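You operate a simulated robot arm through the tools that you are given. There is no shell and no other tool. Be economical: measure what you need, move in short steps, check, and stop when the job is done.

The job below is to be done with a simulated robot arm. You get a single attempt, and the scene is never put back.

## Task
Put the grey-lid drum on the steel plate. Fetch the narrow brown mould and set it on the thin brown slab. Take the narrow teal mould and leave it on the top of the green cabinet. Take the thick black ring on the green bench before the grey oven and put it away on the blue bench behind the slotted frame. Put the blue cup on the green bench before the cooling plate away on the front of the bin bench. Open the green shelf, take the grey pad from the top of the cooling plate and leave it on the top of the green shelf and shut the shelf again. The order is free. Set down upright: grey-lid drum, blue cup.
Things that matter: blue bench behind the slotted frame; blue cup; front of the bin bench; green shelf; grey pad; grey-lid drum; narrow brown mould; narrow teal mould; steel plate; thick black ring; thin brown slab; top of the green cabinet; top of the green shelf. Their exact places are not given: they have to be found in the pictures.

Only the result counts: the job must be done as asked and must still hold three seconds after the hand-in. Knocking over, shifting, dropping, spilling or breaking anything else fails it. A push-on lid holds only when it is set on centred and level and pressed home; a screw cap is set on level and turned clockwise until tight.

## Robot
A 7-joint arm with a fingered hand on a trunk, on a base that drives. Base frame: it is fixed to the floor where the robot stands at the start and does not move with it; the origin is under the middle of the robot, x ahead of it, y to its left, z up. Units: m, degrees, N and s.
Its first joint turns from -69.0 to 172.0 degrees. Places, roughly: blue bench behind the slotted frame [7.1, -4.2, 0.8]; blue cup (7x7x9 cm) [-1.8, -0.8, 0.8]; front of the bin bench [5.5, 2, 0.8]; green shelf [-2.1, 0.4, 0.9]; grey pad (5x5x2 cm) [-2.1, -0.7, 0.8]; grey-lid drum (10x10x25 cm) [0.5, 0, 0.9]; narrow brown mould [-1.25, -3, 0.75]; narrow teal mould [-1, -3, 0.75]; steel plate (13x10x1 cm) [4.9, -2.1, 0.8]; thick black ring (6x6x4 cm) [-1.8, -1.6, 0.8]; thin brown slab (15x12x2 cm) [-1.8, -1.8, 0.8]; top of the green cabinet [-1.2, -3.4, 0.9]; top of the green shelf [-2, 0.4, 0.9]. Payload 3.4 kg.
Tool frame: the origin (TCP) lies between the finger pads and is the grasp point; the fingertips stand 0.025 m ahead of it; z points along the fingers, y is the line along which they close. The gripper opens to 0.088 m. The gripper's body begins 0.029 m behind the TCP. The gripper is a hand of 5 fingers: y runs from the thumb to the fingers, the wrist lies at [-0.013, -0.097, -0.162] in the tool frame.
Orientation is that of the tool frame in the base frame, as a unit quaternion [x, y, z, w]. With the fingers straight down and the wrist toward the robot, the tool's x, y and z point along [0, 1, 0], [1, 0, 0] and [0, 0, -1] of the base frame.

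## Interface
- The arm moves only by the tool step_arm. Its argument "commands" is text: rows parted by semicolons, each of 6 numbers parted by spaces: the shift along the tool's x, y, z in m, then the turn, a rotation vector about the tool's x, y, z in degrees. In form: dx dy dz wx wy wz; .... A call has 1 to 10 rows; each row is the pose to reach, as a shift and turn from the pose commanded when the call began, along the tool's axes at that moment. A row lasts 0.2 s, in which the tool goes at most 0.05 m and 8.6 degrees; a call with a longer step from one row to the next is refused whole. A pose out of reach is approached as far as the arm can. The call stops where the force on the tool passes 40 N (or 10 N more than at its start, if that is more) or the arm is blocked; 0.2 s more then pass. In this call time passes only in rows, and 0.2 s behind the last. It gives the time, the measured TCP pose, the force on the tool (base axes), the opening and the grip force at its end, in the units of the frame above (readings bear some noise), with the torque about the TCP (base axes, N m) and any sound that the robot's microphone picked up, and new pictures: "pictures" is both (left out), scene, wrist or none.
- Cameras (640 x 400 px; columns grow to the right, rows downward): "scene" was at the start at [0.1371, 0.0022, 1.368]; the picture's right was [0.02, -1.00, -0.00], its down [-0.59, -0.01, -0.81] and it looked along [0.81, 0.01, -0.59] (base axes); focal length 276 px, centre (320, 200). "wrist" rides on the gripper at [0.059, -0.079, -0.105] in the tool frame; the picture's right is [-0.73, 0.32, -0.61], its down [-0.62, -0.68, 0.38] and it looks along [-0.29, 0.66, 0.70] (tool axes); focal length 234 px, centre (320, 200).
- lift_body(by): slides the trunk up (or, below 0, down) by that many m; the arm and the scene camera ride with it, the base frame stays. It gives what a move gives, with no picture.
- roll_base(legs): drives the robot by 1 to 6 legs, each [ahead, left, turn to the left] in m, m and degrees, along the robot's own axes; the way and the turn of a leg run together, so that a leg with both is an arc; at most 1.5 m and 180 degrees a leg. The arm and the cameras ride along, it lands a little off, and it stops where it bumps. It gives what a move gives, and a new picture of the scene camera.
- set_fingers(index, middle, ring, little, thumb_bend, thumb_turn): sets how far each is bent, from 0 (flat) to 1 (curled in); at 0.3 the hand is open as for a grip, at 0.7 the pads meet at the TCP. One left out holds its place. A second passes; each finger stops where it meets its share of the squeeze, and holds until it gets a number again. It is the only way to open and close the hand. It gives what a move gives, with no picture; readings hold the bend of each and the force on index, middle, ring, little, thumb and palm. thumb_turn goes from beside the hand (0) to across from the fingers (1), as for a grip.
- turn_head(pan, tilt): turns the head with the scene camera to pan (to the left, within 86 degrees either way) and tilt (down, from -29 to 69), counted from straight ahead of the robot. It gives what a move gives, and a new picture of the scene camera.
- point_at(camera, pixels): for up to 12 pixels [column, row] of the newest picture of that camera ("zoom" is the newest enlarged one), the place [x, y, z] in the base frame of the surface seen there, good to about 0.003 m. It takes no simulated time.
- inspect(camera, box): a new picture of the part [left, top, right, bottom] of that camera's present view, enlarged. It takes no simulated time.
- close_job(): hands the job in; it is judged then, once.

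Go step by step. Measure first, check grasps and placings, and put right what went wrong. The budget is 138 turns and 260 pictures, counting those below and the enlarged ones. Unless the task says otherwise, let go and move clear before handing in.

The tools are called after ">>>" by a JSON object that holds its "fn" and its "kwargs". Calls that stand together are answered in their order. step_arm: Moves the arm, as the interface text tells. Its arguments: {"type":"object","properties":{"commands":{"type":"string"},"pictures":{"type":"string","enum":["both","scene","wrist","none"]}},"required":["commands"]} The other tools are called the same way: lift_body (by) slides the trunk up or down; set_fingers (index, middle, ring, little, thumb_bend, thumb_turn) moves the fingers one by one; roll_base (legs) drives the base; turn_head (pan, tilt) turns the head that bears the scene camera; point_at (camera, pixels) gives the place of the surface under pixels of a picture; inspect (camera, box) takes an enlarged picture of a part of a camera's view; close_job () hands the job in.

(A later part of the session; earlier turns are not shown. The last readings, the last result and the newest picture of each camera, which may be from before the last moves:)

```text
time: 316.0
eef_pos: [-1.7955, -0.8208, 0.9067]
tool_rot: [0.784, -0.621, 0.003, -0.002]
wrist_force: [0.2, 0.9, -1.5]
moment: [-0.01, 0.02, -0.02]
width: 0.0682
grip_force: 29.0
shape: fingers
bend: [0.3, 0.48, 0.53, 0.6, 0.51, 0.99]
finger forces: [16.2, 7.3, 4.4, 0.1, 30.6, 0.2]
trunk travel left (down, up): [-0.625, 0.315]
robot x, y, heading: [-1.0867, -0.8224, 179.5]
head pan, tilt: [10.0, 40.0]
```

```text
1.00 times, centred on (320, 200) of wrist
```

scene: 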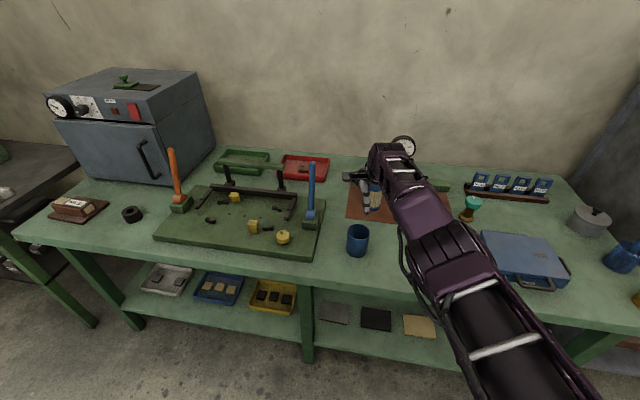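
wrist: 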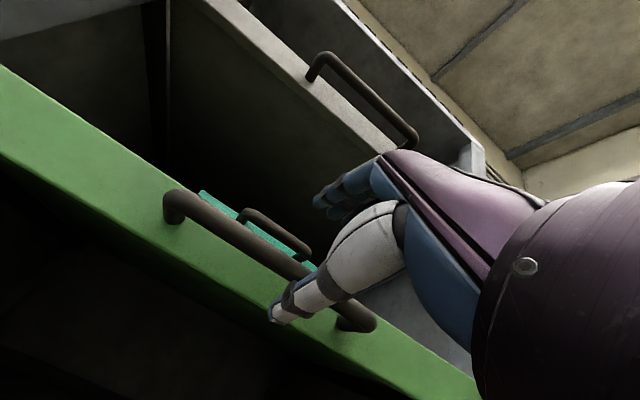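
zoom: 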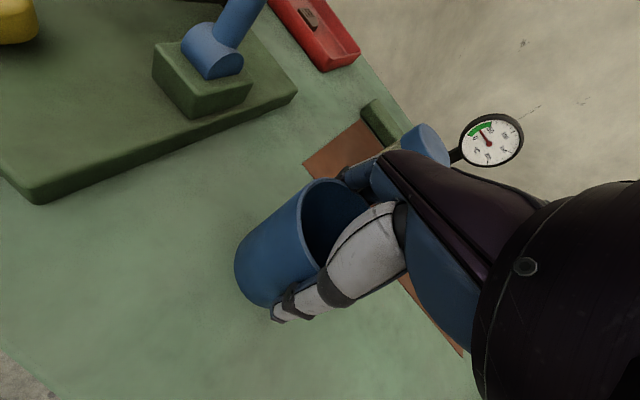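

The cup is held (30 N). I raise it, back away, turn around to face east and slide north-left to the aisle left of the big table.

>>> {"fn": "lift_body", "kwargs": {"by": 0.15}}

>>> {"fn": "roll_base", "kwargs": {"legs": [[-0.35, 0, 0], [0, 0, -90], [0, 0, -90]]}}

>>> {"fn": "roll_base", "kwargs": {"legs": [[0, 1.0, 0], [0, 0.95, 0]]}}

>>> {"fn": "turn_head", "kwargs": {"pan": 10, "tilt": 25}}

>>> {"fn": "point_at", "kwargs": {"camera": "scene", "pixels": [[100, 200], [150, 220], [200, 250], [240, 200], [280, 200], [320, 230], [200, 180], [250, 170], [300, 165], [400, 230], [60, 260], [350, 170]]}}

```text
time: 317.8
eef_pos: [-1.7965, -0.821, 1.0573]
tool_rot: [0.783, -0.622, 0.004, -0.003]
wrist_force: [0.7, 0.2, -1.4]
moment: [-0.02, 0.02, 0.02]
width: 0.0681
grip_force: 29.0
shape: fingers
bend: [0.3, 0.48, 0.53, 0.6, 0.51, 0.99]
finger forces: [16.1, 7.2, 4.4, 0.0, 30.5, 0.0]
trunk travel left (down, up): [-0.775, 0.165]
robot x, y, heading: [-1.08, -0.8243, 179.8]
head pan, tilt: [10.0, 40.0]
```

```text
time: 327.7
eef_pos: [-0.0194, -0.8163, 1.0572]
tool_rot: [0.618, 0.786, -0.002, -0.004]
wrist_force: [-0.1, 0.6, -0.4]
moment: [0.01, 0.01, -0.02]
width: 0.0662
grip_force: 27.3
shape: fingers
bend: [0.31, 0.49, 0.54, 0.6, 0.52, 0.99]
finger forces: [15.5, 6.8, 4.1, 0.0, 27.7, 0.0]
trunk travel left (down, up): [-0.775, 0.165]
robot x, y, heading: [-0.7333, -0.823, 0.4]
head pan, tilt: [10.0, 40.0]
```

scene: 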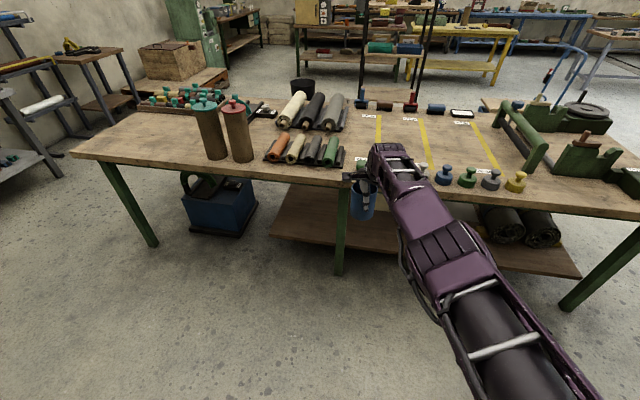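

```text
time: 337.4
eef_pos: [-0.0206, 1.1308, 1.0571]
tool_rot: [0.625, 0.781, -0.002, -0.004]
wrist_force: [-0.8, 0.1, -1.0]
moment: [0.02, -0.01, 0.01]
width: 0.066
grip_force: 27.4
shape: fingers
bend: [0.31, 0.49, 0.54, 0.6, 0.52, 0.99]
finger forces: [15.4, 6.8, 4.3, 0.1, 27.9, 0.1]
trunk travel left (down, up): [-0.775, 0.165]
robot x, y, heading: [-0.7321, 1.1345, -0.6]
head pan, tilt: [10.0, 40.0]
```

scene: 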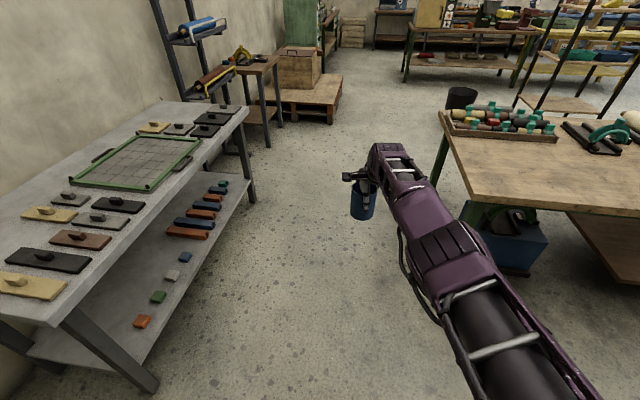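

```text
time: 338.2
eef_pos: [-0.0188, 1.1307, 1.0581]
tool_rot: [0.625, 0.781, -0.002, -0.003]
wrist_force: [-0.4, -0.3, -1.2]
moment: [0.01, -0.02, 0.01]
width: 0.0657
grip_force: 27.2
shape: fingers
bend: [0.31, 0.49, 0.54, 0.6, 0.52, 0.99]
finger forces: [15.4, 6.8, 4.2, 0.0, 27.8, 0.0]
trunk travel left (down, up): [-0.775, 0.165]
robot x, y, heading: [-0.7315, 1.1358, -0.6]
head pan, tilt: [10.0, 25.0]
```

scene: 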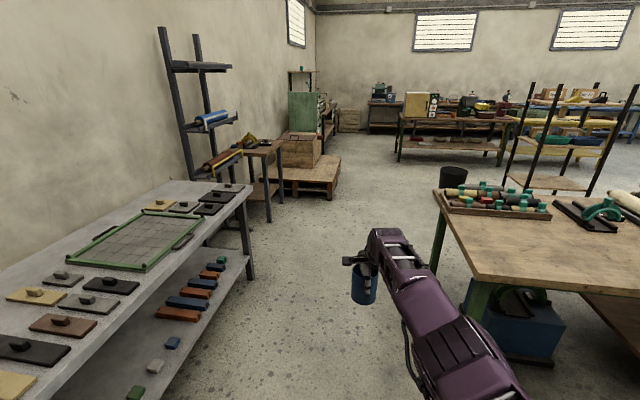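

```text
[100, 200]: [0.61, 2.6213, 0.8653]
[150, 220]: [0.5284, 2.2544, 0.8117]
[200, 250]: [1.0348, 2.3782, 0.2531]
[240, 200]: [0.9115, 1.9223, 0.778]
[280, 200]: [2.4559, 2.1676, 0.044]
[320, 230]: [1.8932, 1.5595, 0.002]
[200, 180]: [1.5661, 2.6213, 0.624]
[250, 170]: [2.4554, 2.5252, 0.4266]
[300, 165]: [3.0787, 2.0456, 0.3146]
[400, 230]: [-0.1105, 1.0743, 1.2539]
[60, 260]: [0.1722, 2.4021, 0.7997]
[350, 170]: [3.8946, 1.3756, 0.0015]
```

The corridor ahead at y≈1.1 is clear (pallet beyond y≈1.6, table right of 0.6). I drive 4.3 m ahead and look toward the bin bench.

>>> {"fn": "roll_base", "kwargs": {"legs": [[1.5, 0, 0.6], [1.5, 0, 0], [1.3, 0, 0]]}}

>>> {"fn": "turn_head", "kwargs": {"pan": 40, "tilt": 20}}

>>> {"fn": "point_at", "kwargs": {"camera": "scene", "pixels": [[100, 250], [150, 250], [200, 230], [250, 220], [300, 220], [350, 220], [400, 200], [450, 200], [250, 180], [300, 180], [350, 180], [400, 250]]}}

```text
time: 358.9
eef_pos: [4.2839, 0.9419, 1.0566]
tool_rot: [0.637, 0.771, -0.002, -0.004]
wrist_force: [-0.8, 0.0, -0.3]
moment: [-0.02, 0.01, -0.02]
width: 0.066
grip_force: 27.0
shape: fingers
bend: [0.31, 0.49, 0.54, 0.6, 0.52, 0.99]
finger forces: [15.4, 6.9, 4.2, 0.1, 27.8, 0.0]
trunk travel left (down, up): [-0.775, 0.165]
robot x, y, heading: [3.5707, 0.9695, -2.3]
head pan, tilt: [10.0, 25.0]
```

scene: 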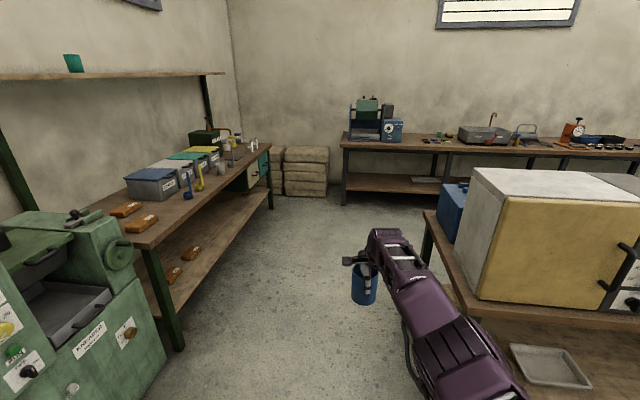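

```text
time: 359.8
eef_pos: [4.2847, 0.9401, 1.0567]
tool_rot: [0.637, 0.771, -0.002, -0.005]
wrist_force: [-0.1, -0.8, -1.5]
moment: [-0.03, -0.03, 0.02]
width: 0.0658
grip_force: 27.3
shape: fingers
bend: [0.31, 0.49, 0.54, 0.6, 0.52, 0.99]
finger forces: [15.4, 6.9, 4.2, 0.0, 27.7, 0.0]
trunk travel left (down, up): [-0.775, 0.165]
robot x, y, heading: [3.5716, 0.9696, -2.4]
head pan, tilt: [40.0, 20.0]
```

scene: 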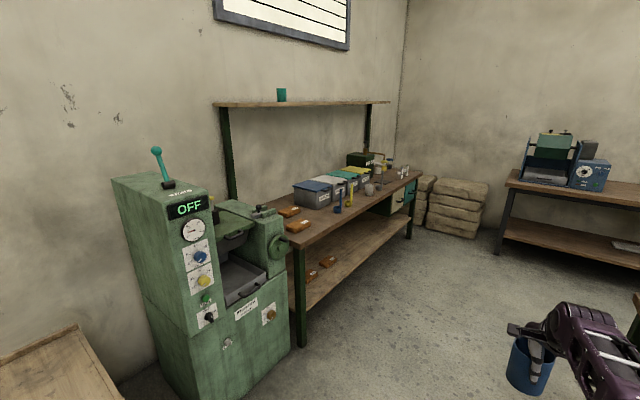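

```text
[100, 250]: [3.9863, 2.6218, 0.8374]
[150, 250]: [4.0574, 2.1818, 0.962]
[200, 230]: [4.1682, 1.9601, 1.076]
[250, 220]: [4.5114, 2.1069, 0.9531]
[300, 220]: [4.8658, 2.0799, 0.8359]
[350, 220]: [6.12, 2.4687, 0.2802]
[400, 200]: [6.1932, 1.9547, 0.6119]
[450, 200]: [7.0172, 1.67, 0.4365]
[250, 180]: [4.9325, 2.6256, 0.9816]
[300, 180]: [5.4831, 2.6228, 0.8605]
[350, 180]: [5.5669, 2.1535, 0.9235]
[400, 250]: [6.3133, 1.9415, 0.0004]
```

The bin bench runs along the left wall, front edge y≈1.93, x 4.75–6.2. I drive to about (5.45, 1.1) and turn left to face it.

>>> {"fn": "roll_base", "kwargs": {"legs": [[1.4, 0.12, 2.3], [0.48, 0.0, 0], [0, 0, 90]]}}

>>> {"fn": "turn_head", "kwargs": {"pan": 0, "tilt": 40}}

>>> {"fn": "inspect", "kwargs": {"camera": "scene", "box": [160, 60, 480, 260]}}

```text
time: 372.9
eef_pos: [5.4326, 1.7388, 1.057]
tool_rot: [-0.099, 0.995, -0.004, -0.001]
wrist_force: [-1.2, -0.2, -0.8]
moment: [0.0, -0.01, -0.03]
width: 0.0652
grip_force: 25.9
shape: fingers
bend: [0.31, 0.49, 0.54, 0.6, 0.52, 0.99]
finger forces: [14.9, 6.9, 4.1, 0.1, 26.4, 0.1]
trunk travel left (down, up): [-0.775, 0.165]
robot x, y, heading: [5.4083, 1.0252, 88.4]
head pan, tilt: [40.0, 20.0]
```

scene: 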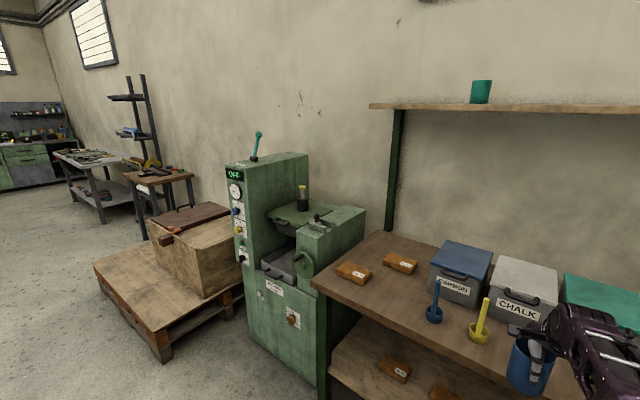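

```text
time: 373.9
eef_pos: [5.432, 1.7385, 1.0574]
tool_rot: [-0.099, 0.995, -0.003, -0.001]
wrist_force: [-0.5, 0.2, -0.1]
moment: [-0.03, -0.03, -0.03]
width: 0.0651
grip_force: 26.0
shape: fingers
bend: [0.31, 0.49, 0.54, 0.6, 0.52, 0.99]
finger forces: [14.8, 6.8, 4.1, 0.1, 26.5, 0.1]
trunk travel left (down, up): [-0.775, 0.165]
robot x, y, heading: [5.4149, 1.0265, 88.2]
head pan, tilt: [0.0, 40.0]
```

scene: 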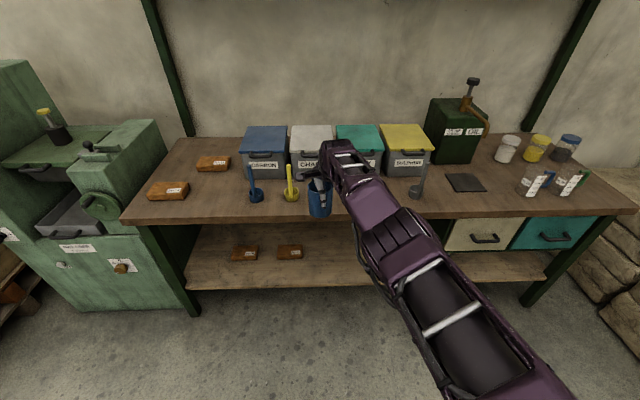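

```text
2.00 times, centred on (320, 160) of scene
```

zoom: 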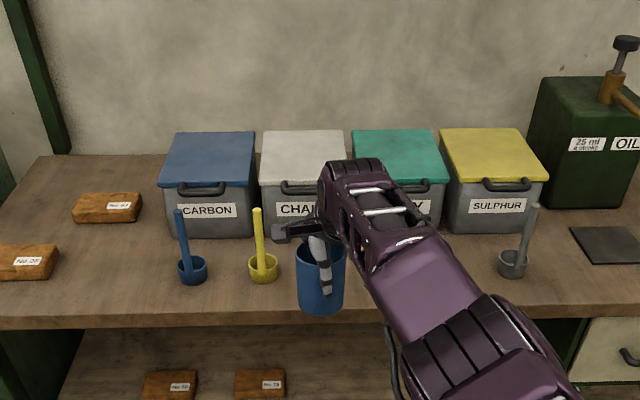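

There is free front space between the yellow scoop and the grey scoop. I measure positions.

>>> {"fn": "point_at", "kwargs": {"camera": "scene", "pixels": [[290, 195], [414, 190], [280, 212], [300, 178], [370, 175], [410, 205], [440, 205], [320, 205], [255, 195], [300, 205]]}}

>>> {"fn": "inspect", "kwargs": {"camera": "wrist", "box": [0, 0, 640, 400]}}

```text
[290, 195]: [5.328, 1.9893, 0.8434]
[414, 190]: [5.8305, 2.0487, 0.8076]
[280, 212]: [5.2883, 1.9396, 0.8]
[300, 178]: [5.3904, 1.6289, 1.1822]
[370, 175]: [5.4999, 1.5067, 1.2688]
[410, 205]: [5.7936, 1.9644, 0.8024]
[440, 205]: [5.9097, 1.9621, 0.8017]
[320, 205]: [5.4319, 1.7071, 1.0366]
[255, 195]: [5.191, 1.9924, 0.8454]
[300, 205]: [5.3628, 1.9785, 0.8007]
```

```text
1.00 times, centred on (320, 200) of wrist
```

zoom: 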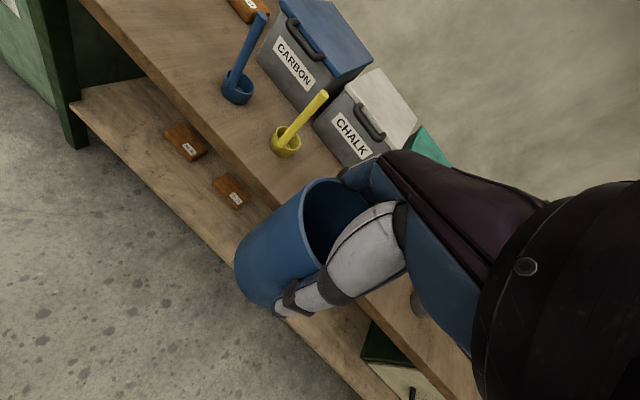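

I bring the cup above (5.56, 1.99), then lower it close to the surface.

>>> {"fn": "roll_base", "kwargs": {"legs": [[0.254, -0.12, 0]]}}

>>> {"fn": "lift_body", "kwargs": {"by": -0.172}}

>>> {"fn": "inspect", "kwargs": {"camera": "scene", "box": [240, 130, 400, 230]}}

```text
time: 375.9
eef_pos: [5.5594, 1.9834, 1.0569]
tool_rot: [-0.101, 0.995, -0.005, -0.001]
wrist_force: [0.0, 0.2, -0.1]
moment: [0.0, 0.02, 0.01]
width: 0.065
grip_force: 25.9
shape: fingers
bend: [0.31, 0.49, 0.54, 0.6, 0.52, 0.99]
finger forces: [14.7, 6.8, 4.1, 0.0, 26.4, 0.0]
trunk travel left (down, up): [-0.775, 0.165]
robot x, y, heading: [5.5439, 1.2713, 88.3]
head pan, tilt: [0.0, 40.0]
```

scene: 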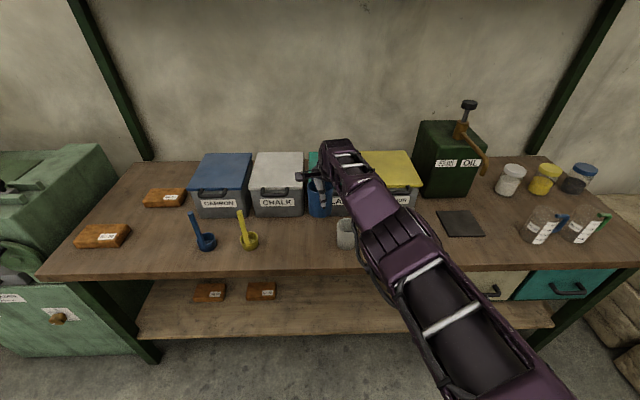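

```text
time: 377.8
eef_pos: [5.5593, 1.9814, 0.8852]
tool_rot: [-0.102, 0.995, -0.005, -0.002]
wrist_force: [0.1, -0.7, -1.0]
moment: [0.0, -0.02, 0.01]
width: 0.065
grip_force: 26.3
shape: fingers
bend: [0.31, 0.49, 0.54, 0.6, 0.52, 0.99]
finger forces: [14.7, 6.8, 4.1, 0.1, 26.3, 0.1]
trunk travel left (down, up): [-0.603, 0.337]
robot x, y, heading: [5.5413, 1.2718, 88.1]
head pan, tilt: [0.0, 40.0]
```

```text
4.00 times, centred on (320, 180) of scene
```

zoom: 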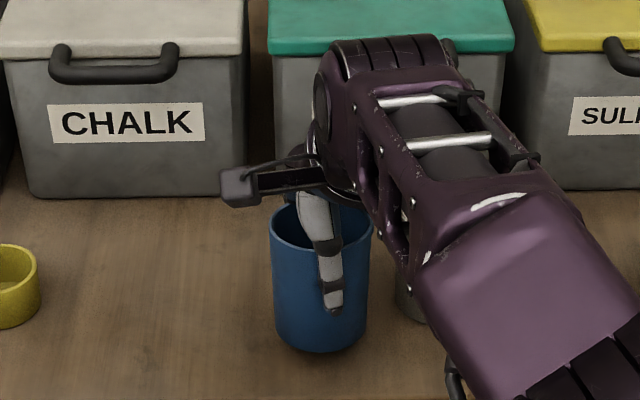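

A grey cup stands right next to the blue cup at zoom (410,305). I measure the gap before lowering.

>>> {"fn": "point_at", "kwargs": {"camera": "zoom", "pixels": [[402, 300], [410, 312], [425, 318], [280, 240], [366, 260], [320, 345], [320, 250], [405, 285], [290, 330], [355, 330]]}}

>>> {"fn": "inspect", "kwargs": {"camera": "wrist", "box": [0, 0, 640, 400]}}

```text
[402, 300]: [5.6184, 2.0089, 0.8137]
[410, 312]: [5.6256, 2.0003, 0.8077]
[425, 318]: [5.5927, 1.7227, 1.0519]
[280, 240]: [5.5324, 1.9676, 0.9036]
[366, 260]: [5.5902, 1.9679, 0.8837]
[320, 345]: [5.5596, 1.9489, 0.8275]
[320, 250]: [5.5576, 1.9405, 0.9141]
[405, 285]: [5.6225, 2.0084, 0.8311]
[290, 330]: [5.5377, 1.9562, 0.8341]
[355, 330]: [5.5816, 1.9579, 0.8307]
```

```text
1.00 times, centred on (320, 200) of wrist
```

zoom: 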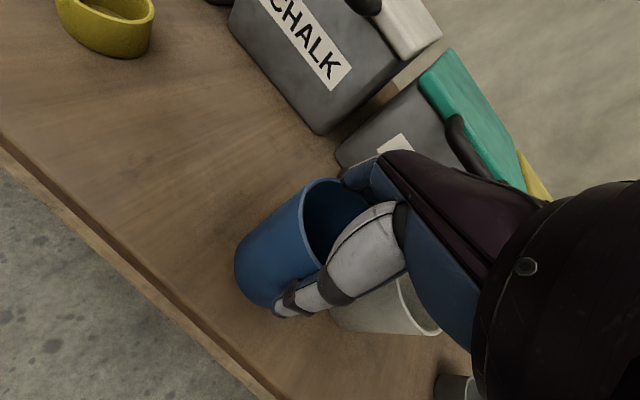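

The grey cup starts at x≈5.617, too near. I move 7 cm left, away from it, then lower to contact.

>>> {"fn": "roll_base", "kwargs": {"legs": [[0, 0.07, 0]]}}

>>> {"fn": "lift_body", "kwargs": {"by": -0.013}}

>>> {"fn": "inspect", "kwargs": {"camera": "scene", "box": [240, 130, 400, 230]}}

```text
time: 378.8
eef_pos: [5.4888, 1.9861, 0.8852]
tool_rot: [-0.1, 0.995, -0.004, -0.001]
wrist_force: [-0.1, 0.8, -1.6]
moment: [0.01, 0.03, -0.04]
width: 0.0652
grip_force: 26.0
shape: fingers
bend: [0.31, 0.49, 0.54, 0.6, 0.52, 0.99]
finger forces: [14.8, 6.8, 4.1, 0.0, 26.3, 0.0]
trunk travel left (down, up): [-0.603, 0.337]
robot x, y, heading: [5.4688, 1.2722, 88.2]
head pan, tilt: [0.0, 40.0]
```

scene: 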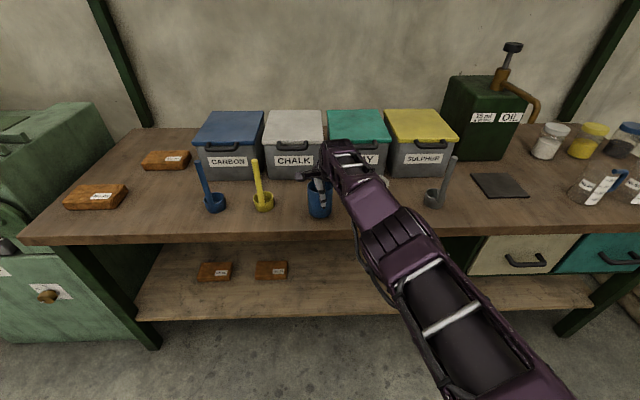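

```text
time: 379.4
eef_pos: [5.4901, 1.9862, 0.8731]
tool_rot: [-0.1, 0.995, -0.004, -0.001]
wrist_force: [0.2, 0.5, -0.7]
moment: [-0.07, 0.02, 0.01]
width: 0.0649
grip_force: 26.3
shape: fingers
bend: [0.31, 0.49, 0.54, 0.6, 0.52, 0.99]
finger forces: [14.6, 6.8, 4.1, 0.0, 26.3, 0.0]
trunk travel left (down, up): [-0.59, 0.35]
robot x, y, heading: [5.4714, 1.2699, 88.5]
head pan, tilt: [0.0, 40.0]
```

```text
4.00 times, centred on (320, 180) of scene
```

zoom: 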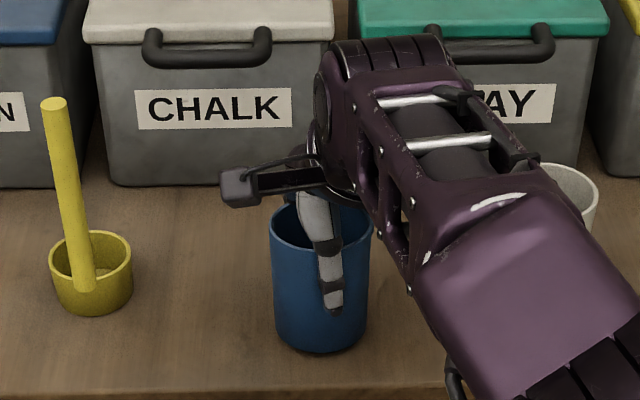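

Cup is nearly down. I lower further in small amounts until the force shows contact.

>>> {"fn": "lift_body", "kwargs": {"by": -0.006}}

>>> {"fn": "lift_body", "kwargs": {"by": -0.004}}

>>> {"fn": "point_at", "kwargs": {"camera": "zoom", "pixels": [[318, 348], [320, 310], [300, 345], [200, 330]]}}

```text
time: 380.0
eef_pos: [5.49, 1.9838, 0.8703]
tool_rot: [-0.1, 0.995, -0.001, -0.001]
wrist_force: [-0.4, -0.1, 12.2]
moment: [0.35, -0.01, 0.01]
width: 0.0651
grip_force: 29.5
shape: fingers
bend: [0.31, 0.49, 0.54, 0.6, 0.52, 0.99]
finger forces: [17.4, 7.6, 4.8, 0.0, 29.5, 0.0]
trunk travel left (down, up): [-0.584, 0.356]
robot x, y, heading: [5.4691, 1.2695, 88.2]
head pan, tilt: [0.0, 40.0]
```

```text
time: 380.5
eef_pos: [5.4902, 1.9821, 0.8699]
tool_rot: [-0.1, 0.995, 0.001, 0.0]
wrist_force: [0.9, 0.2, 28.0]
moment: [0.85, 0.03, -0.03]
width: 0.0658
grip_force: 31.7
shape: fingers
bend: [0.31, 0.49, 0.53, 0.6, 0.53, 0.99]
finger forces: [20.4, 8.0, 5.3, 0.0, 30.3, 0.1]
trunk travel left (down, up): [-0.58, 0.36]
robot x, y, heading: [5.4683, 1.2714, 88.5]
head pan, tilt: [0.0, 40.0]
```

```text
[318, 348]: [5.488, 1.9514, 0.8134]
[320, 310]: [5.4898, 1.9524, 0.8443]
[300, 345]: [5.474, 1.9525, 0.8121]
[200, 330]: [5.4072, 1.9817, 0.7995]
```

The cup is on the bench. I relieve the pressure by 5 mm, then open the hand and rise.

>>> {"fn": "lift_body", "kwargs": {"by": 0.005}}

>>> {"fn": "set_fingers", "kwargs": {"index": 0.2, "middle": 0.22, "ring": 0.22, "little": 0.22, "thumb_bend": 0.3}}

>>> {"fn": "inspect", "kwargs": {"camera": "wrist", "box": [0, 0, 640, 400]}}

```text
time: 381.1
eef_pos: [5.4897, 1.9829, 0.87]
tool_rot: [-0.101, 0.995, -0.002, 0.0]
wrist_force: [-0.3, 2.7, 18.6]
moment: [0.7, 0.05, 0.02]
width: 0.0653
grip_force: 30.4
shape: fingers
bend: [0.3, 0.49, 0.53, 0.6, 0.53, 0.99]
finger forces: [19.8, 7.8, 5.0, 0.0, 27.9, 0.0]
trunk travel left (down, up): [-0.585, 0.355]
robot x, y, heading: [5.4705, 1.2729, 88.3]
head pan, tilt: [0.0, 40.0]
```

```text
time: 382.1
eef_pos: [5.4905, 1.9851, 0.8663]
tool_rot: [-0.1, 0.995, -0.005, -0.002]
wrist_force: [-0.7, -0.6, -0.4]
moment: [-0.01, 0.0, -0.02]
width: 0.0975
grip_force: 0.4
shape: fingers
bend: [0.2, 0.22, 0.22, 0.22, 0.3, 0.97]
finger forces: [0.0, 0.1, 0.0, 0.0, 0.1, 0.1]
trunk travel left (down, up): [-0.585, 0.355]
robot x, y, heading: [5.4673, 1.2749, 88.3]
head pan, tilt: [0.0, 40.0]
```

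```text
1.00 times, centred on (320, 200) of wrist
```

zoom: 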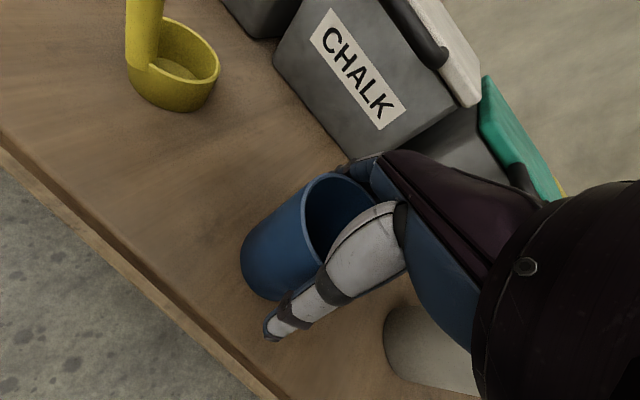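

The cup stands free. I rise straight up and check.

>>> {"fn": "lift_body", "kwargs": {"by": 0.2}}

>>> {"fn": "inspect", "kwargs": {"camera": "wrist", "box": [0, 0, 640, 400]}}

>>> {"fn": "point_at", "kwargs": {"camera": "zoom", "pixels": [[265, 280], [240, 270], [280, 300], [250, 300]]}}

```text
time: 384.2
eef_pos: [5.4892, 1.9843, 1.0678]
tool_rot: [-0.1, 0.995, -0.005, -0.002]
wrist_force: [1.0, 0.5, -0.9]
moment: [0.01, -0.03, 0.03]
width: 0.097
grip_force: 0.0
shape: fingers
bend: [0.2, 0.22, 0.22, 0.22, 0.3, 0.97]
finger forces: [0.1, 0.0, 0.0, 0.0, 0.0, 0.1]
trunk travel left (down, up): [-0.785, 0.155]
robot x, y, heading: [5.4672, 1.2706, 88.3]
head pan, tilt: [0.0, 40.0]
```

```text
1.00 times, centred on (320, 200) of wrist
```

zoom: 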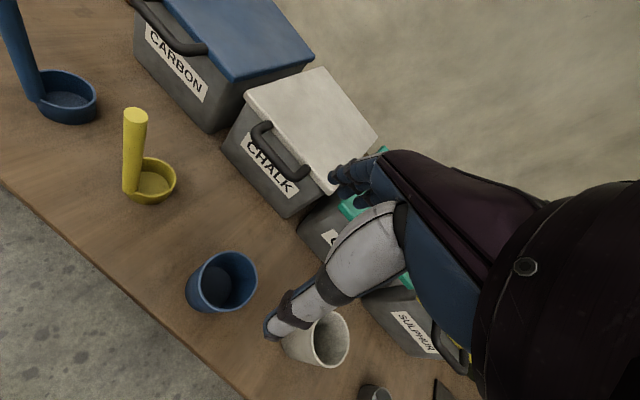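

```text
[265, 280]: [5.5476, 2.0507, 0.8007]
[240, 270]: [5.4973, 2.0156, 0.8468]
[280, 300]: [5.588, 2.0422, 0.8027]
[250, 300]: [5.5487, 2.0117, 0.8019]
```

The blue cup stands at (5.49, 1.985). Now back for the ring: I turn to face west and drive back through the corridor.

>>> {"fn": "roll_base", "kwargs": {"legs": [[-0.2, 0, 0], [0, 0, 91.7], [1.5, 0, 0], [1.5, 0, 0], [1.5, 0, 0]]}}

```text
time: 410.7
eef_pos: [0.2715, 0.8714, 1.0679]
tool_rot: [0.799, -0.601, 0.004, -0.003]
wrist_force: [-0.2, 0.9, 0.3]
moment: [0.05, 0.01, 0.0]
width: 0.0972
grip_force: 0.0
shape: fingers
bend: [0.2, 0.22, 0.22, 0.22, 0.3, 0.97]
finger forces: [0.0, 0.1, 0.0, 0.0, 0.0, 0.0]
trunk travel left (down, up): [-0.785, 0.155]
robot x, y, heading: [0.9804, 0.9048, -177.2]
head pan, tilt: [0.0, 40.0]
```

scene: 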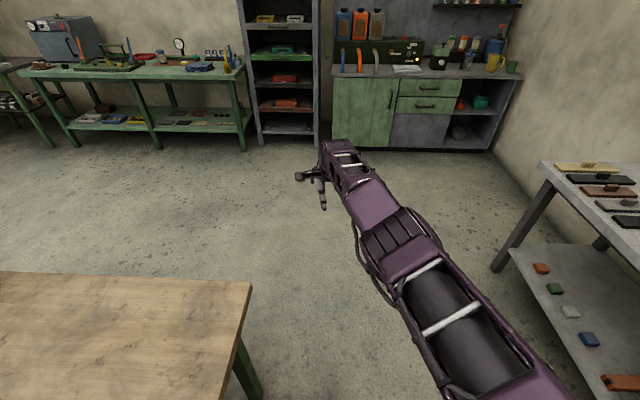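

I continue past the table corner and slide south to the ring.

>>> {"fn": "roll_base", "kwargs": {"legs": [[1.5, -0.1, -2.8], [0.1, 0, 0], [0, 1.3, 0], [0, 1.25, 0]]}}

>>> {"fn": "set_fingers", "kwargs": {"index": 0.33, "middle": 0.33, "ring": 0.33, "little": 0.33, "thumb_bend": 0.33}}

>>> {"fn": "inspect", "kwargs": {"camera": "scene", "box": [200, 80, 440, 230]}}

```text
refused: leg 1 is longer than a leg can be; nothing moved
```

```text
time: 411.7
eef_pos: [0.2712, 0.8714, 1.0678]
tool_rot: [0.799, -0.601, 0.004, -0.003]
wrist_force: [-0.3, 1.0, -0.5]
moment: [-0.02, -0.01, 0.0]
width: 0.0789
grip_force: 0.1
shape: fingers
bend: [0.33, 0.33, 0.33, 0.33, 0.33, 0.98]
finger forces: [0.0, 0.0, 0.0, 0.1, 0.1, 0.0]
trunk travel left (down, up): [-0.785, 0.155]
robot x, y, heading: [0.9807, 0.9073, -177.3]
head pan, tilt: [0.0, 40.0]
```

```text
2.67 times, centred on (320, 155) of scene
```

zoom: 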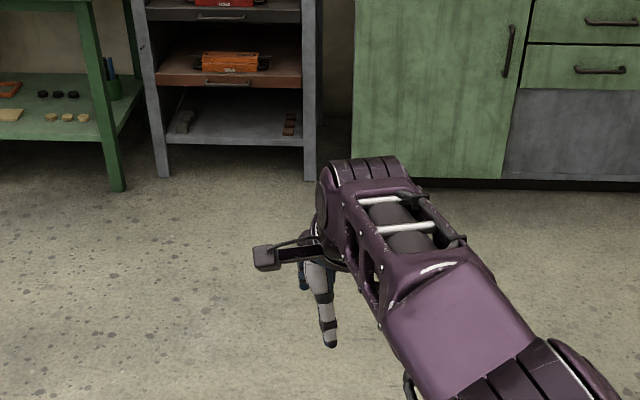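

The leg was too long; I repeat it with shorter legs.

>>> {"fn": "roll_base", "kwargs": {"legs": [[1.3, -0.1, -2.8], [0.3, 0, 0], [0, 1.3, 0], [0, 1.2, 0]]}}

>>> {"fn": "turn_head", "kwargs": {"pan": 10, "tilt": 38}}

```text
time: 431.4
eef_pos: [-1.2077, -1.5325, 1.0669]
tool_rot: [0.793, -0.609, 0.003, -0.003]
wrist_force: [0.6, 0.1, 0.2]
moment: [-0.01, -0.01, -0.02]
width: 0.0792
grip_force: 0.0
shape: fingers
bend: [0.33, 0.33, 0.33, 0.33, 0.33, 0.98]
finger forces: [0.0, 0.1, 0.0, 0.1, 0.0, 0.1]
trunk travel left (down, up): [-0.785, 0.155]
robot x, y, heading: [-0.4974, -1.5102, -178.2]
head pan, tilt: [0.0, 40.0]
```

scene: 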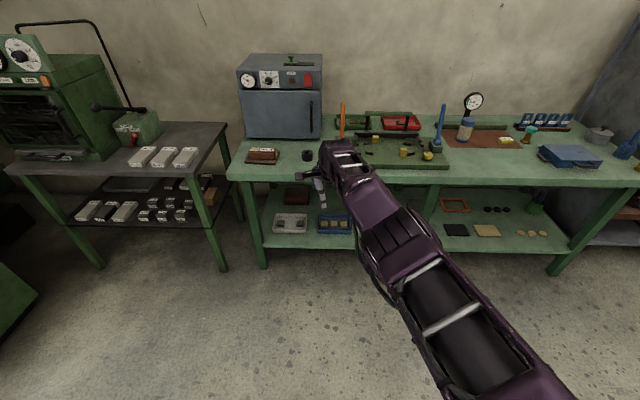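

```text
time: 432.1
eef_pos: [-1.2091, -1.5315, 1.0667]
tool_rot: [0.792, -0.61, 0.004, -0.003]
wrist_force: [1.1, 0.4, 0.3]
moment: [-0.03, 0.0, -0.03]
width: 0.0791
grip_force: 0.1
shape: fingers
bend: [0.33, 0.33, 0.33, 0.33, 0.33, 0.98]
finger forces: [0.1, 0.0, 0.1, 0.1, 0.0, 0.0]
trunk travel left (down, up): [-0.785, 0.155]
robot x, y, heading: [-0.4974, -1.5095, -178.3]
head pan, tilt: [10.0, 38.0]
```

scene: 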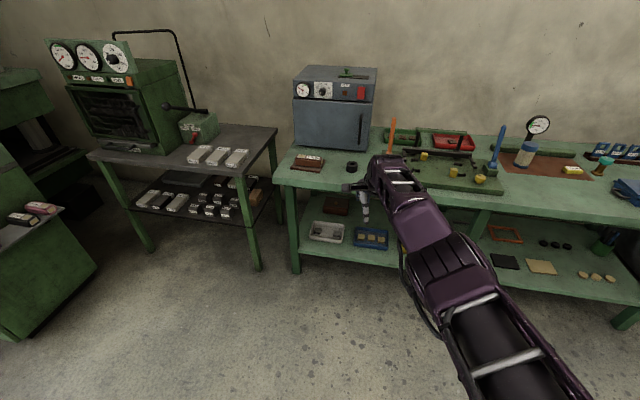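

The ring is at (352,167). I drive to hover above its estimated centre (-1.81, -1.61) and look with the wrist camera.

>>> {"fn": "roll_base", "kwargs": {"legs": [[0.57, 0.095, 0]]}}

>>> {"fn": "inspect", "kwargs": {"camera": "wrist", "box": [0, 0, 640, 400]}}

```text
time: 435.4
eef_pos: [-1.7758, -1.6446, 1.0676]
tool_rot: [0.793, -0.609, 0.004, -0.003]
wrist_force: [0.2, 0.3, 0.6]
moment: [0.03, 0.03, 0.02]
width: 0.0789
grip_force: 0.3
shape: fingers
bend: [0.33, 0.33, 0.33, 0.33, 0.33, 0.98]
finger forces: [0.1, 0.0, 0.0, 0.0, 0.0, 0.0]
trunk travel left (down, up): [-0.785, 0.155]
robot x, y, heading: [-1.0614, -1.6221, -178.1]
head pan, tilt: [10.0, 38.0]
```

scene: 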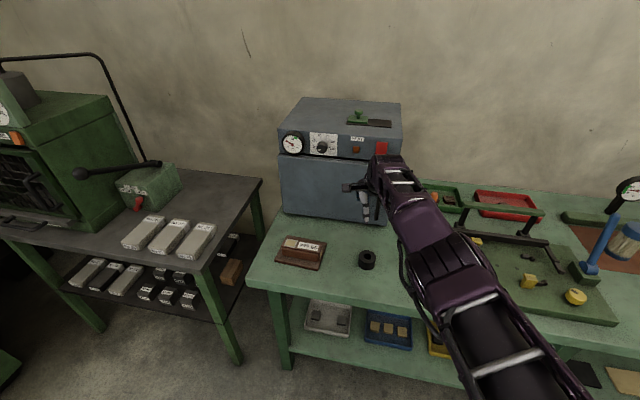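

```text
1.00 times, centred on (320, 200) of wrist
```

zoom: 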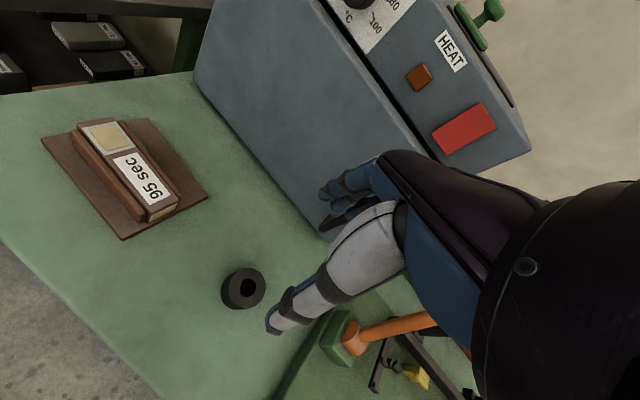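

>>> {"fn": "point_at", "kwargs": {"camera": "zoom", "pixels": [[249, 270], [262, 285], [249, 303], [235, 288], [226, 290], [258, 275], [345, 320], [410, 322]]}}

>>> {"fn": "point_at", "kwargs": {"camera": "scene", "pixels": [[366, 255], [361, 258], [374, 258], [367, 265]]}}

```text
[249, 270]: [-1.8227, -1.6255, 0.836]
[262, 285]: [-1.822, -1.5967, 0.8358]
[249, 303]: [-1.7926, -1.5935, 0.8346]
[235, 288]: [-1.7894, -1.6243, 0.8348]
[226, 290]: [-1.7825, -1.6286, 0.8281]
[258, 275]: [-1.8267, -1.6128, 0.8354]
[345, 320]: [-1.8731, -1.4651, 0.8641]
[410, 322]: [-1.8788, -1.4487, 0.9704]
```

```text
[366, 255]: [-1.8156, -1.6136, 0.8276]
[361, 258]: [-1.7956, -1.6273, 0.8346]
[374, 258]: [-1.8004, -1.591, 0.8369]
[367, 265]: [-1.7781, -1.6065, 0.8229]
```

Ring centre (-1.807, -1.610), top 0.835. I align the base, lower to TCP 0.833, close and lift.

>>> {"fn": "roll_base", "kwargs": {"legs": [[0.03, -0.036, 0]]}}

>>> {"fn": "lift_body", "kwargs": {"by": -0.15}}

>>> {"fn": "inspect", "kwargs": {"camera": "wrist", "box": [0, 0, 640, 400]}}

```text
time: 436.3
eef_pos: [-1.8058, -1.6094, 1.0682]
tool_rot: [0.793, -0.609, 0.003, -0.002]
wrist_force: [-0.1, 0.2, -0.3]
moment: [-0.01, 0.0, 0.01]
width: 0.079
grip_force: 0.0
shape: fingers
bend: [0.33, 0.33, 0.33, 0.33, 0.33, 0.98]
finger forces: [0.0, 0.1, 0.0, 0.1, 0.0, 0.0]
trunk travel left (down, up): [-0.785, 0.155]
robot x, y, heading: [-1.0984, -1.5878, -178.5]
head pan, tilt: [10.0, 38.0]
```

scene: 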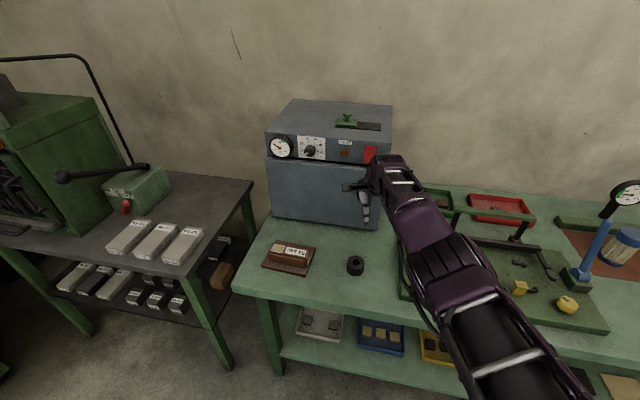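

```text
time: 438.1
eef_pos: [-1.8067, -1.6094, 0.9173]
tool_rot: [0.793, -0.61, 0.004, -0.003]
wrist_force: [-0.4, -0.7, -0.3]
moment: [0.02, 0.0, -0.01]
width: 0.079
grip_force: 0.1
shape: fingers
bend: [0.33, 0.33, 0.33, 0.33, 0.33, 0.98]
finger forces: [0.1, 0.0, 0.1, 0.0, 0.1, 0.0]
trunk travel left (down, up): [-0.635, 0.305]
robot x, y, heading: [-1.0923, -1.5885, -178.1]
head pan, tilt: [10.0, 38.0]
```

```text
1.00 times, centred on (320, 200) of wrist
```

zoom: 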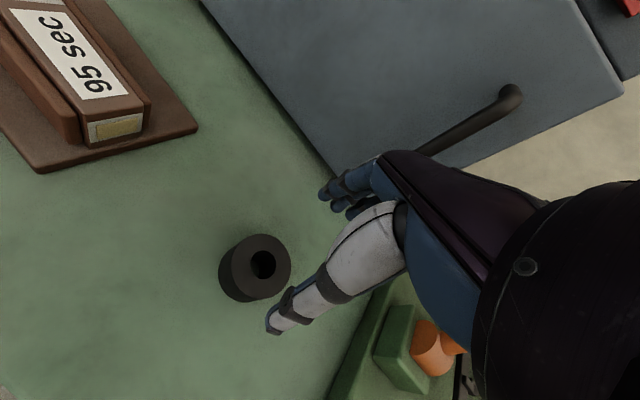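

The ring projects to the centre of the grip. I lower, close, lift high, and back away.

>>> {"fn": "lift_body", "kwargs": {"by": -0.085}}

>>> {"fn": "set_fingers", "kwargs": {"index": 0.7, "middle": 0.7, "ring": 0.7, "little": 0.7, "thumb_bend": 0.7}}

>>> {"fn": "lift_body", "kwargs": {"by": 0.23}}

>>> {"fn": "inspect", "kwargs": {"camera": "wrist", "box": [0, 0, 640, 400]}}

```text
time: 439.3
eef_pos: [-1.8061, -1.6087, 0.8328]
tool_rot: [0.793, -0.609, 0.004, -0.002]
wrist_force: [0.0, 0.3, 0.0]
moment: [-0.02, -0.01, 0.04]
width: 0.0791
grip_force: 0.0
shape: fingers
bend: [0.33, 0.33, 0.33, 0.33, 0.33, 0.98]
finger forces: [0.1, 0.0, 0.0, 0.0, 0.1, 0.0]
trunk travel left (down, up): [-0.55, 0.39]
robot x, y, heading: [-1.0968, -1.5873, -178.2]
head pan, tilt: [10.0, 38.0]
```

```text
time: 440.3
eef_pos: [-1.8074, -1.6094, 0.8318]
tool_rot: [0.793, -0.61, 0.004, -0.001]
wrist_force: [-2.6, 0.0, 3.2]
moment: [-0.05, 0.2, 0.01]
width: 0.0471
grip_force: 21.3
shape: fingers
bend: [0.48, 0.55, 0.64, 0.7, 0.5, 1.0]
finger forces: [10.4, 8.5, 3.3, 0.0, 20.7, 0.0]
trunk travel left (down, up): [-0.55, 0.39]
robot x, y, heading: [-1.0956, -1.5872, -178.2]
head pan, tilt: [10.0, 38.0]
```

```text
time: 442.7
eef_pos: [-1.8077, -1.6094, 1.062]
tool_rot: [0.793, -0.609, 0.005, -0.002]
wrist_force: [-0.5, -0.7, -1.3]
moment: [0.0, 0.02, 0.0]
width: 0.0472
grip_force: 20.8
shape: fingers
bend: [0.49, 0.56, 0.64, 0.7, 0.5, 1.0]
finger forces: [9.4, 7.6, 3.0, 0.1, 21.2, 0.0]
trunk travel left (down, up): [-0.78, 0.16]
robot x, y, heading: [-1.0985, -1.5875, -178.4]
head pan, tilt: [10.0, 38.0]
```

```text
1.00 times, centred on (320, 200) of wrist
```

zoom: 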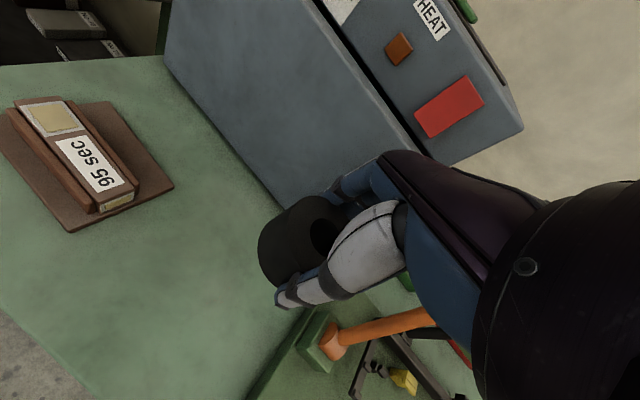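

The ring is held (21 N). I back off, turn around, and drive through the right aisle as before.

>>> {"fn": "roll_base", "kwargs": {"legs": [[-0.37, 0, 0], [0, 0, 89], [0, 0, 89.4], [0, -1.03, 0], [1.2, 0, 0]]}}

```text
time: 463.2
eef_pos: [1.1806, -2.651, 1.0613]
tool_rot: [0.632, 0.775, -0.003, -0.004]
wrist_force: [1.1, -0.1, -1.3]
moment: [-0.01, 0.03, -0.01]
width: 0.0462
grip_force: 19.6
shape: fingers
bend: [0.5, 0.56, 0.65, 0.7, 0.51, 1.0]
finger forces: [9.0, 7.1, 3.1, 0.1, 19.2, 0.0]
trunk travel left (down, up): [-0.78, 0.16]
robot x, y, heading: [0.4695, -2.6343, -1.6]
head pan, tilt: [10.0, 38.0]
```

scene: 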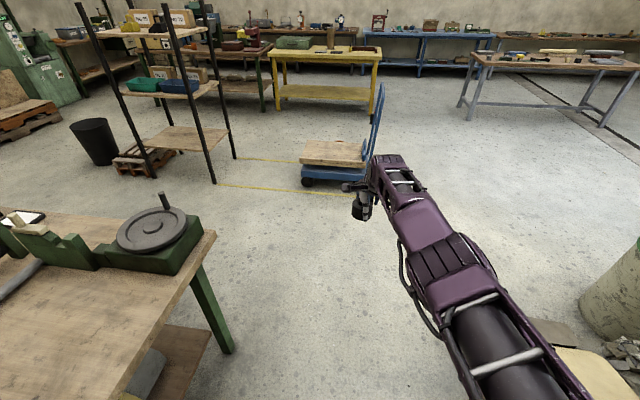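

Position is good. I continue around the trolley and between the yellow bench and the grey table toward the blue bench.

>>> {"fn": "roll_base", "kwargs": {"legs": [[0.85, 0, 1.6], [0.3, -0.3, 0], [0.3, -0.3, 0], [1.45, 0, 0.5], [1.4, -0.2, 0], [0.6, 0, 0]]}}

>>> {"fn": "turn_head", "kwargs": {"pan": -25, "tilt": 25}}

>>> {"fn": "inspect", "kwargs": {"camera": "scene", "box": [160, 100, 480, 300]}}

```text
time: 488.6
eef_pos: [6.0814, -3.5493, 1.0613]
tool_rot: [0.632, 0.775, -0.002, -0.004]
wrist_force: [0.1, 0.3, -2.2]
moment: [-0.05, -0.02, 0.01]
width: 0.0459
grip_force: 19.3
shape: fingers
bend: [0.5, 0.56, 0.65, 0.7, 0.51, 1.0]
finger forces: [9.0, 7.3, 3.1, 0.0, 19.1, 0.0]
trunk travel left (down, up): [-0.78, 0.16]
robot x, y, heading: [5.3708, -3.5296, -1.7]
head pan, tilt: [10.0, 38.0]
```

scene: 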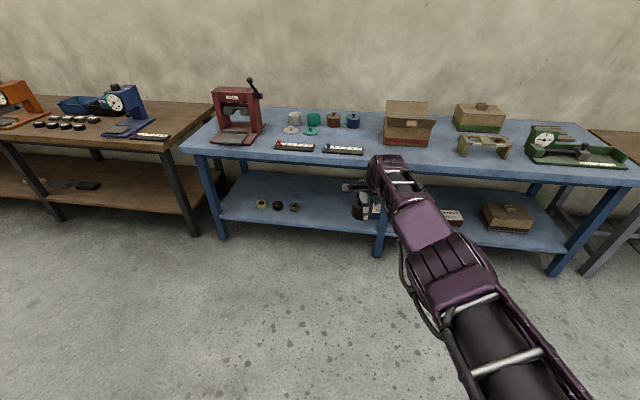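

```text
time: 489.7
eef_pos: [6.0811, -3.5488, 1.0623]
tool_rot: [0.632, 0.775, -0.002, -0.005]
wrist_force: [-0.3, -0.5, -0.3]
moment: [0.0, -0.01, -0.02]
width: 0.0459
grip_force: 19.4
shape: fingers
bend: [0.5, 0.56, 0.65, 0.7, 0.51, 1.0]
finger forces: [9.0, 7.2, 3.1, 0.1, 19.1, 0.0]
trunk travel left (down, up): [-0.78, 0.16]
robot x, y, heading: [5.3716, -3.5281, -1.6]
head pan, tilt: [-25.0, 25.0]
```

scene: 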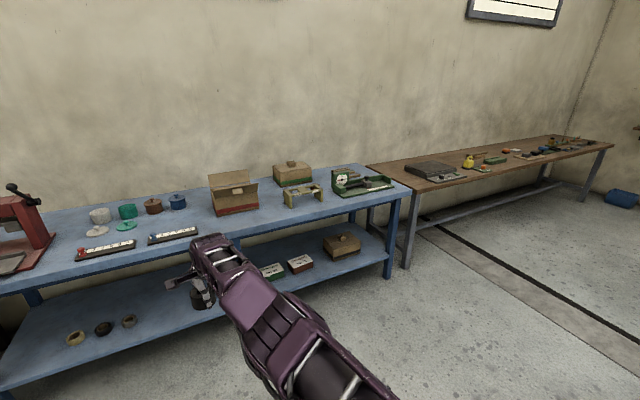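

```text
2.00 times, centred on (320, 200) of scene
```

zoom: 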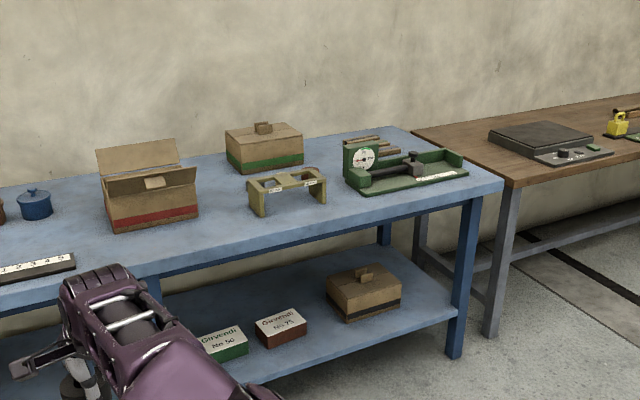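

The slotted frame is the beige stand at zoom (287,185); the target is the blue bench surface behind it. I measure frame, boxes and bench.

>>> {"fn": "point_at", "kwargs": {"camera": "zoom", "pixels": [[255, 205], [318, 198], [262, 180], [325, 175], [315, 160], [335, 165], [230, 160], [300, 158], [345, 185], [350, 150], [318, 145], [285, 235]]}}

>>> {"fn": "point_at", "kwargs": {"camera": "scene", "pixels": [[290, 205], [323, 198], [319, 182], [325, 182], [285, 188], [310, 180], [315, 178], [330, 178], [300, 188], [340, 195], [322, 172], [277, 180]]}}

>>> {"fn": "inspect", "kwargs": {"camera": "scene", "box": [265, 150, 361, 210]}}

```text
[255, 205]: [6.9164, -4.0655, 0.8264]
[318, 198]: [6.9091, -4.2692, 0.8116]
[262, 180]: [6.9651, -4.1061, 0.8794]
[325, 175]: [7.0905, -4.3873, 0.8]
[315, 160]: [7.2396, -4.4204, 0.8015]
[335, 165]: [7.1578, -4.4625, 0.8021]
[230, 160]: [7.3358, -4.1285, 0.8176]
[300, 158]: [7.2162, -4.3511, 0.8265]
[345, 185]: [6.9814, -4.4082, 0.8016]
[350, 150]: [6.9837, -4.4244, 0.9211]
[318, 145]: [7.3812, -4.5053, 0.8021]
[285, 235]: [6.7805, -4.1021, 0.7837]
```

```text
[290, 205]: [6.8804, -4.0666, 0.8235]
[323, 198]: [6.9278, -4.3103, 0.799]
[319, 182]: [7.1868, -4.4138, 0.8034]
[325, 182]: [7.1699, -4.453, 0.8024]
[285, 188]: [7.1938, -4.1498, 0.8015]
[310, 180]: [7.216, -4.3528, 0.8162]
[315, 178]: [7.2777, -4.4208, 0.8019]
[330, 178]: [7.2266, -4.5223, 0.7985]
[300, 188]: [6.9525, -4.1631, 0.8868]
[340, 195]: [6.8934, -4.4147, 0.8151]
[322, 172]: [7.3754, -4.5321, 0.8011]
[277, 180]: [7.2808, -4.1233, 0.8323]
```

```text
6.67 times, centred on (313, 180) of scene
```

zoom: 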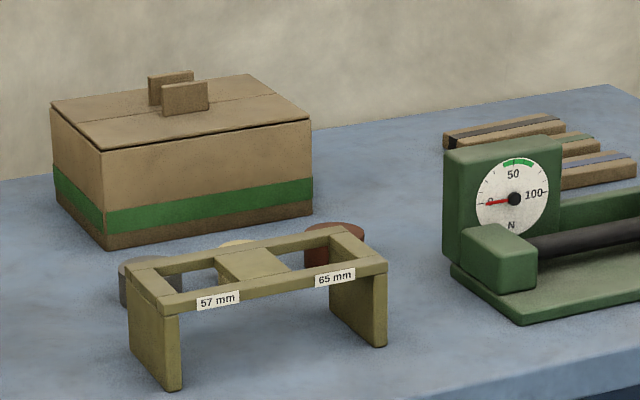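

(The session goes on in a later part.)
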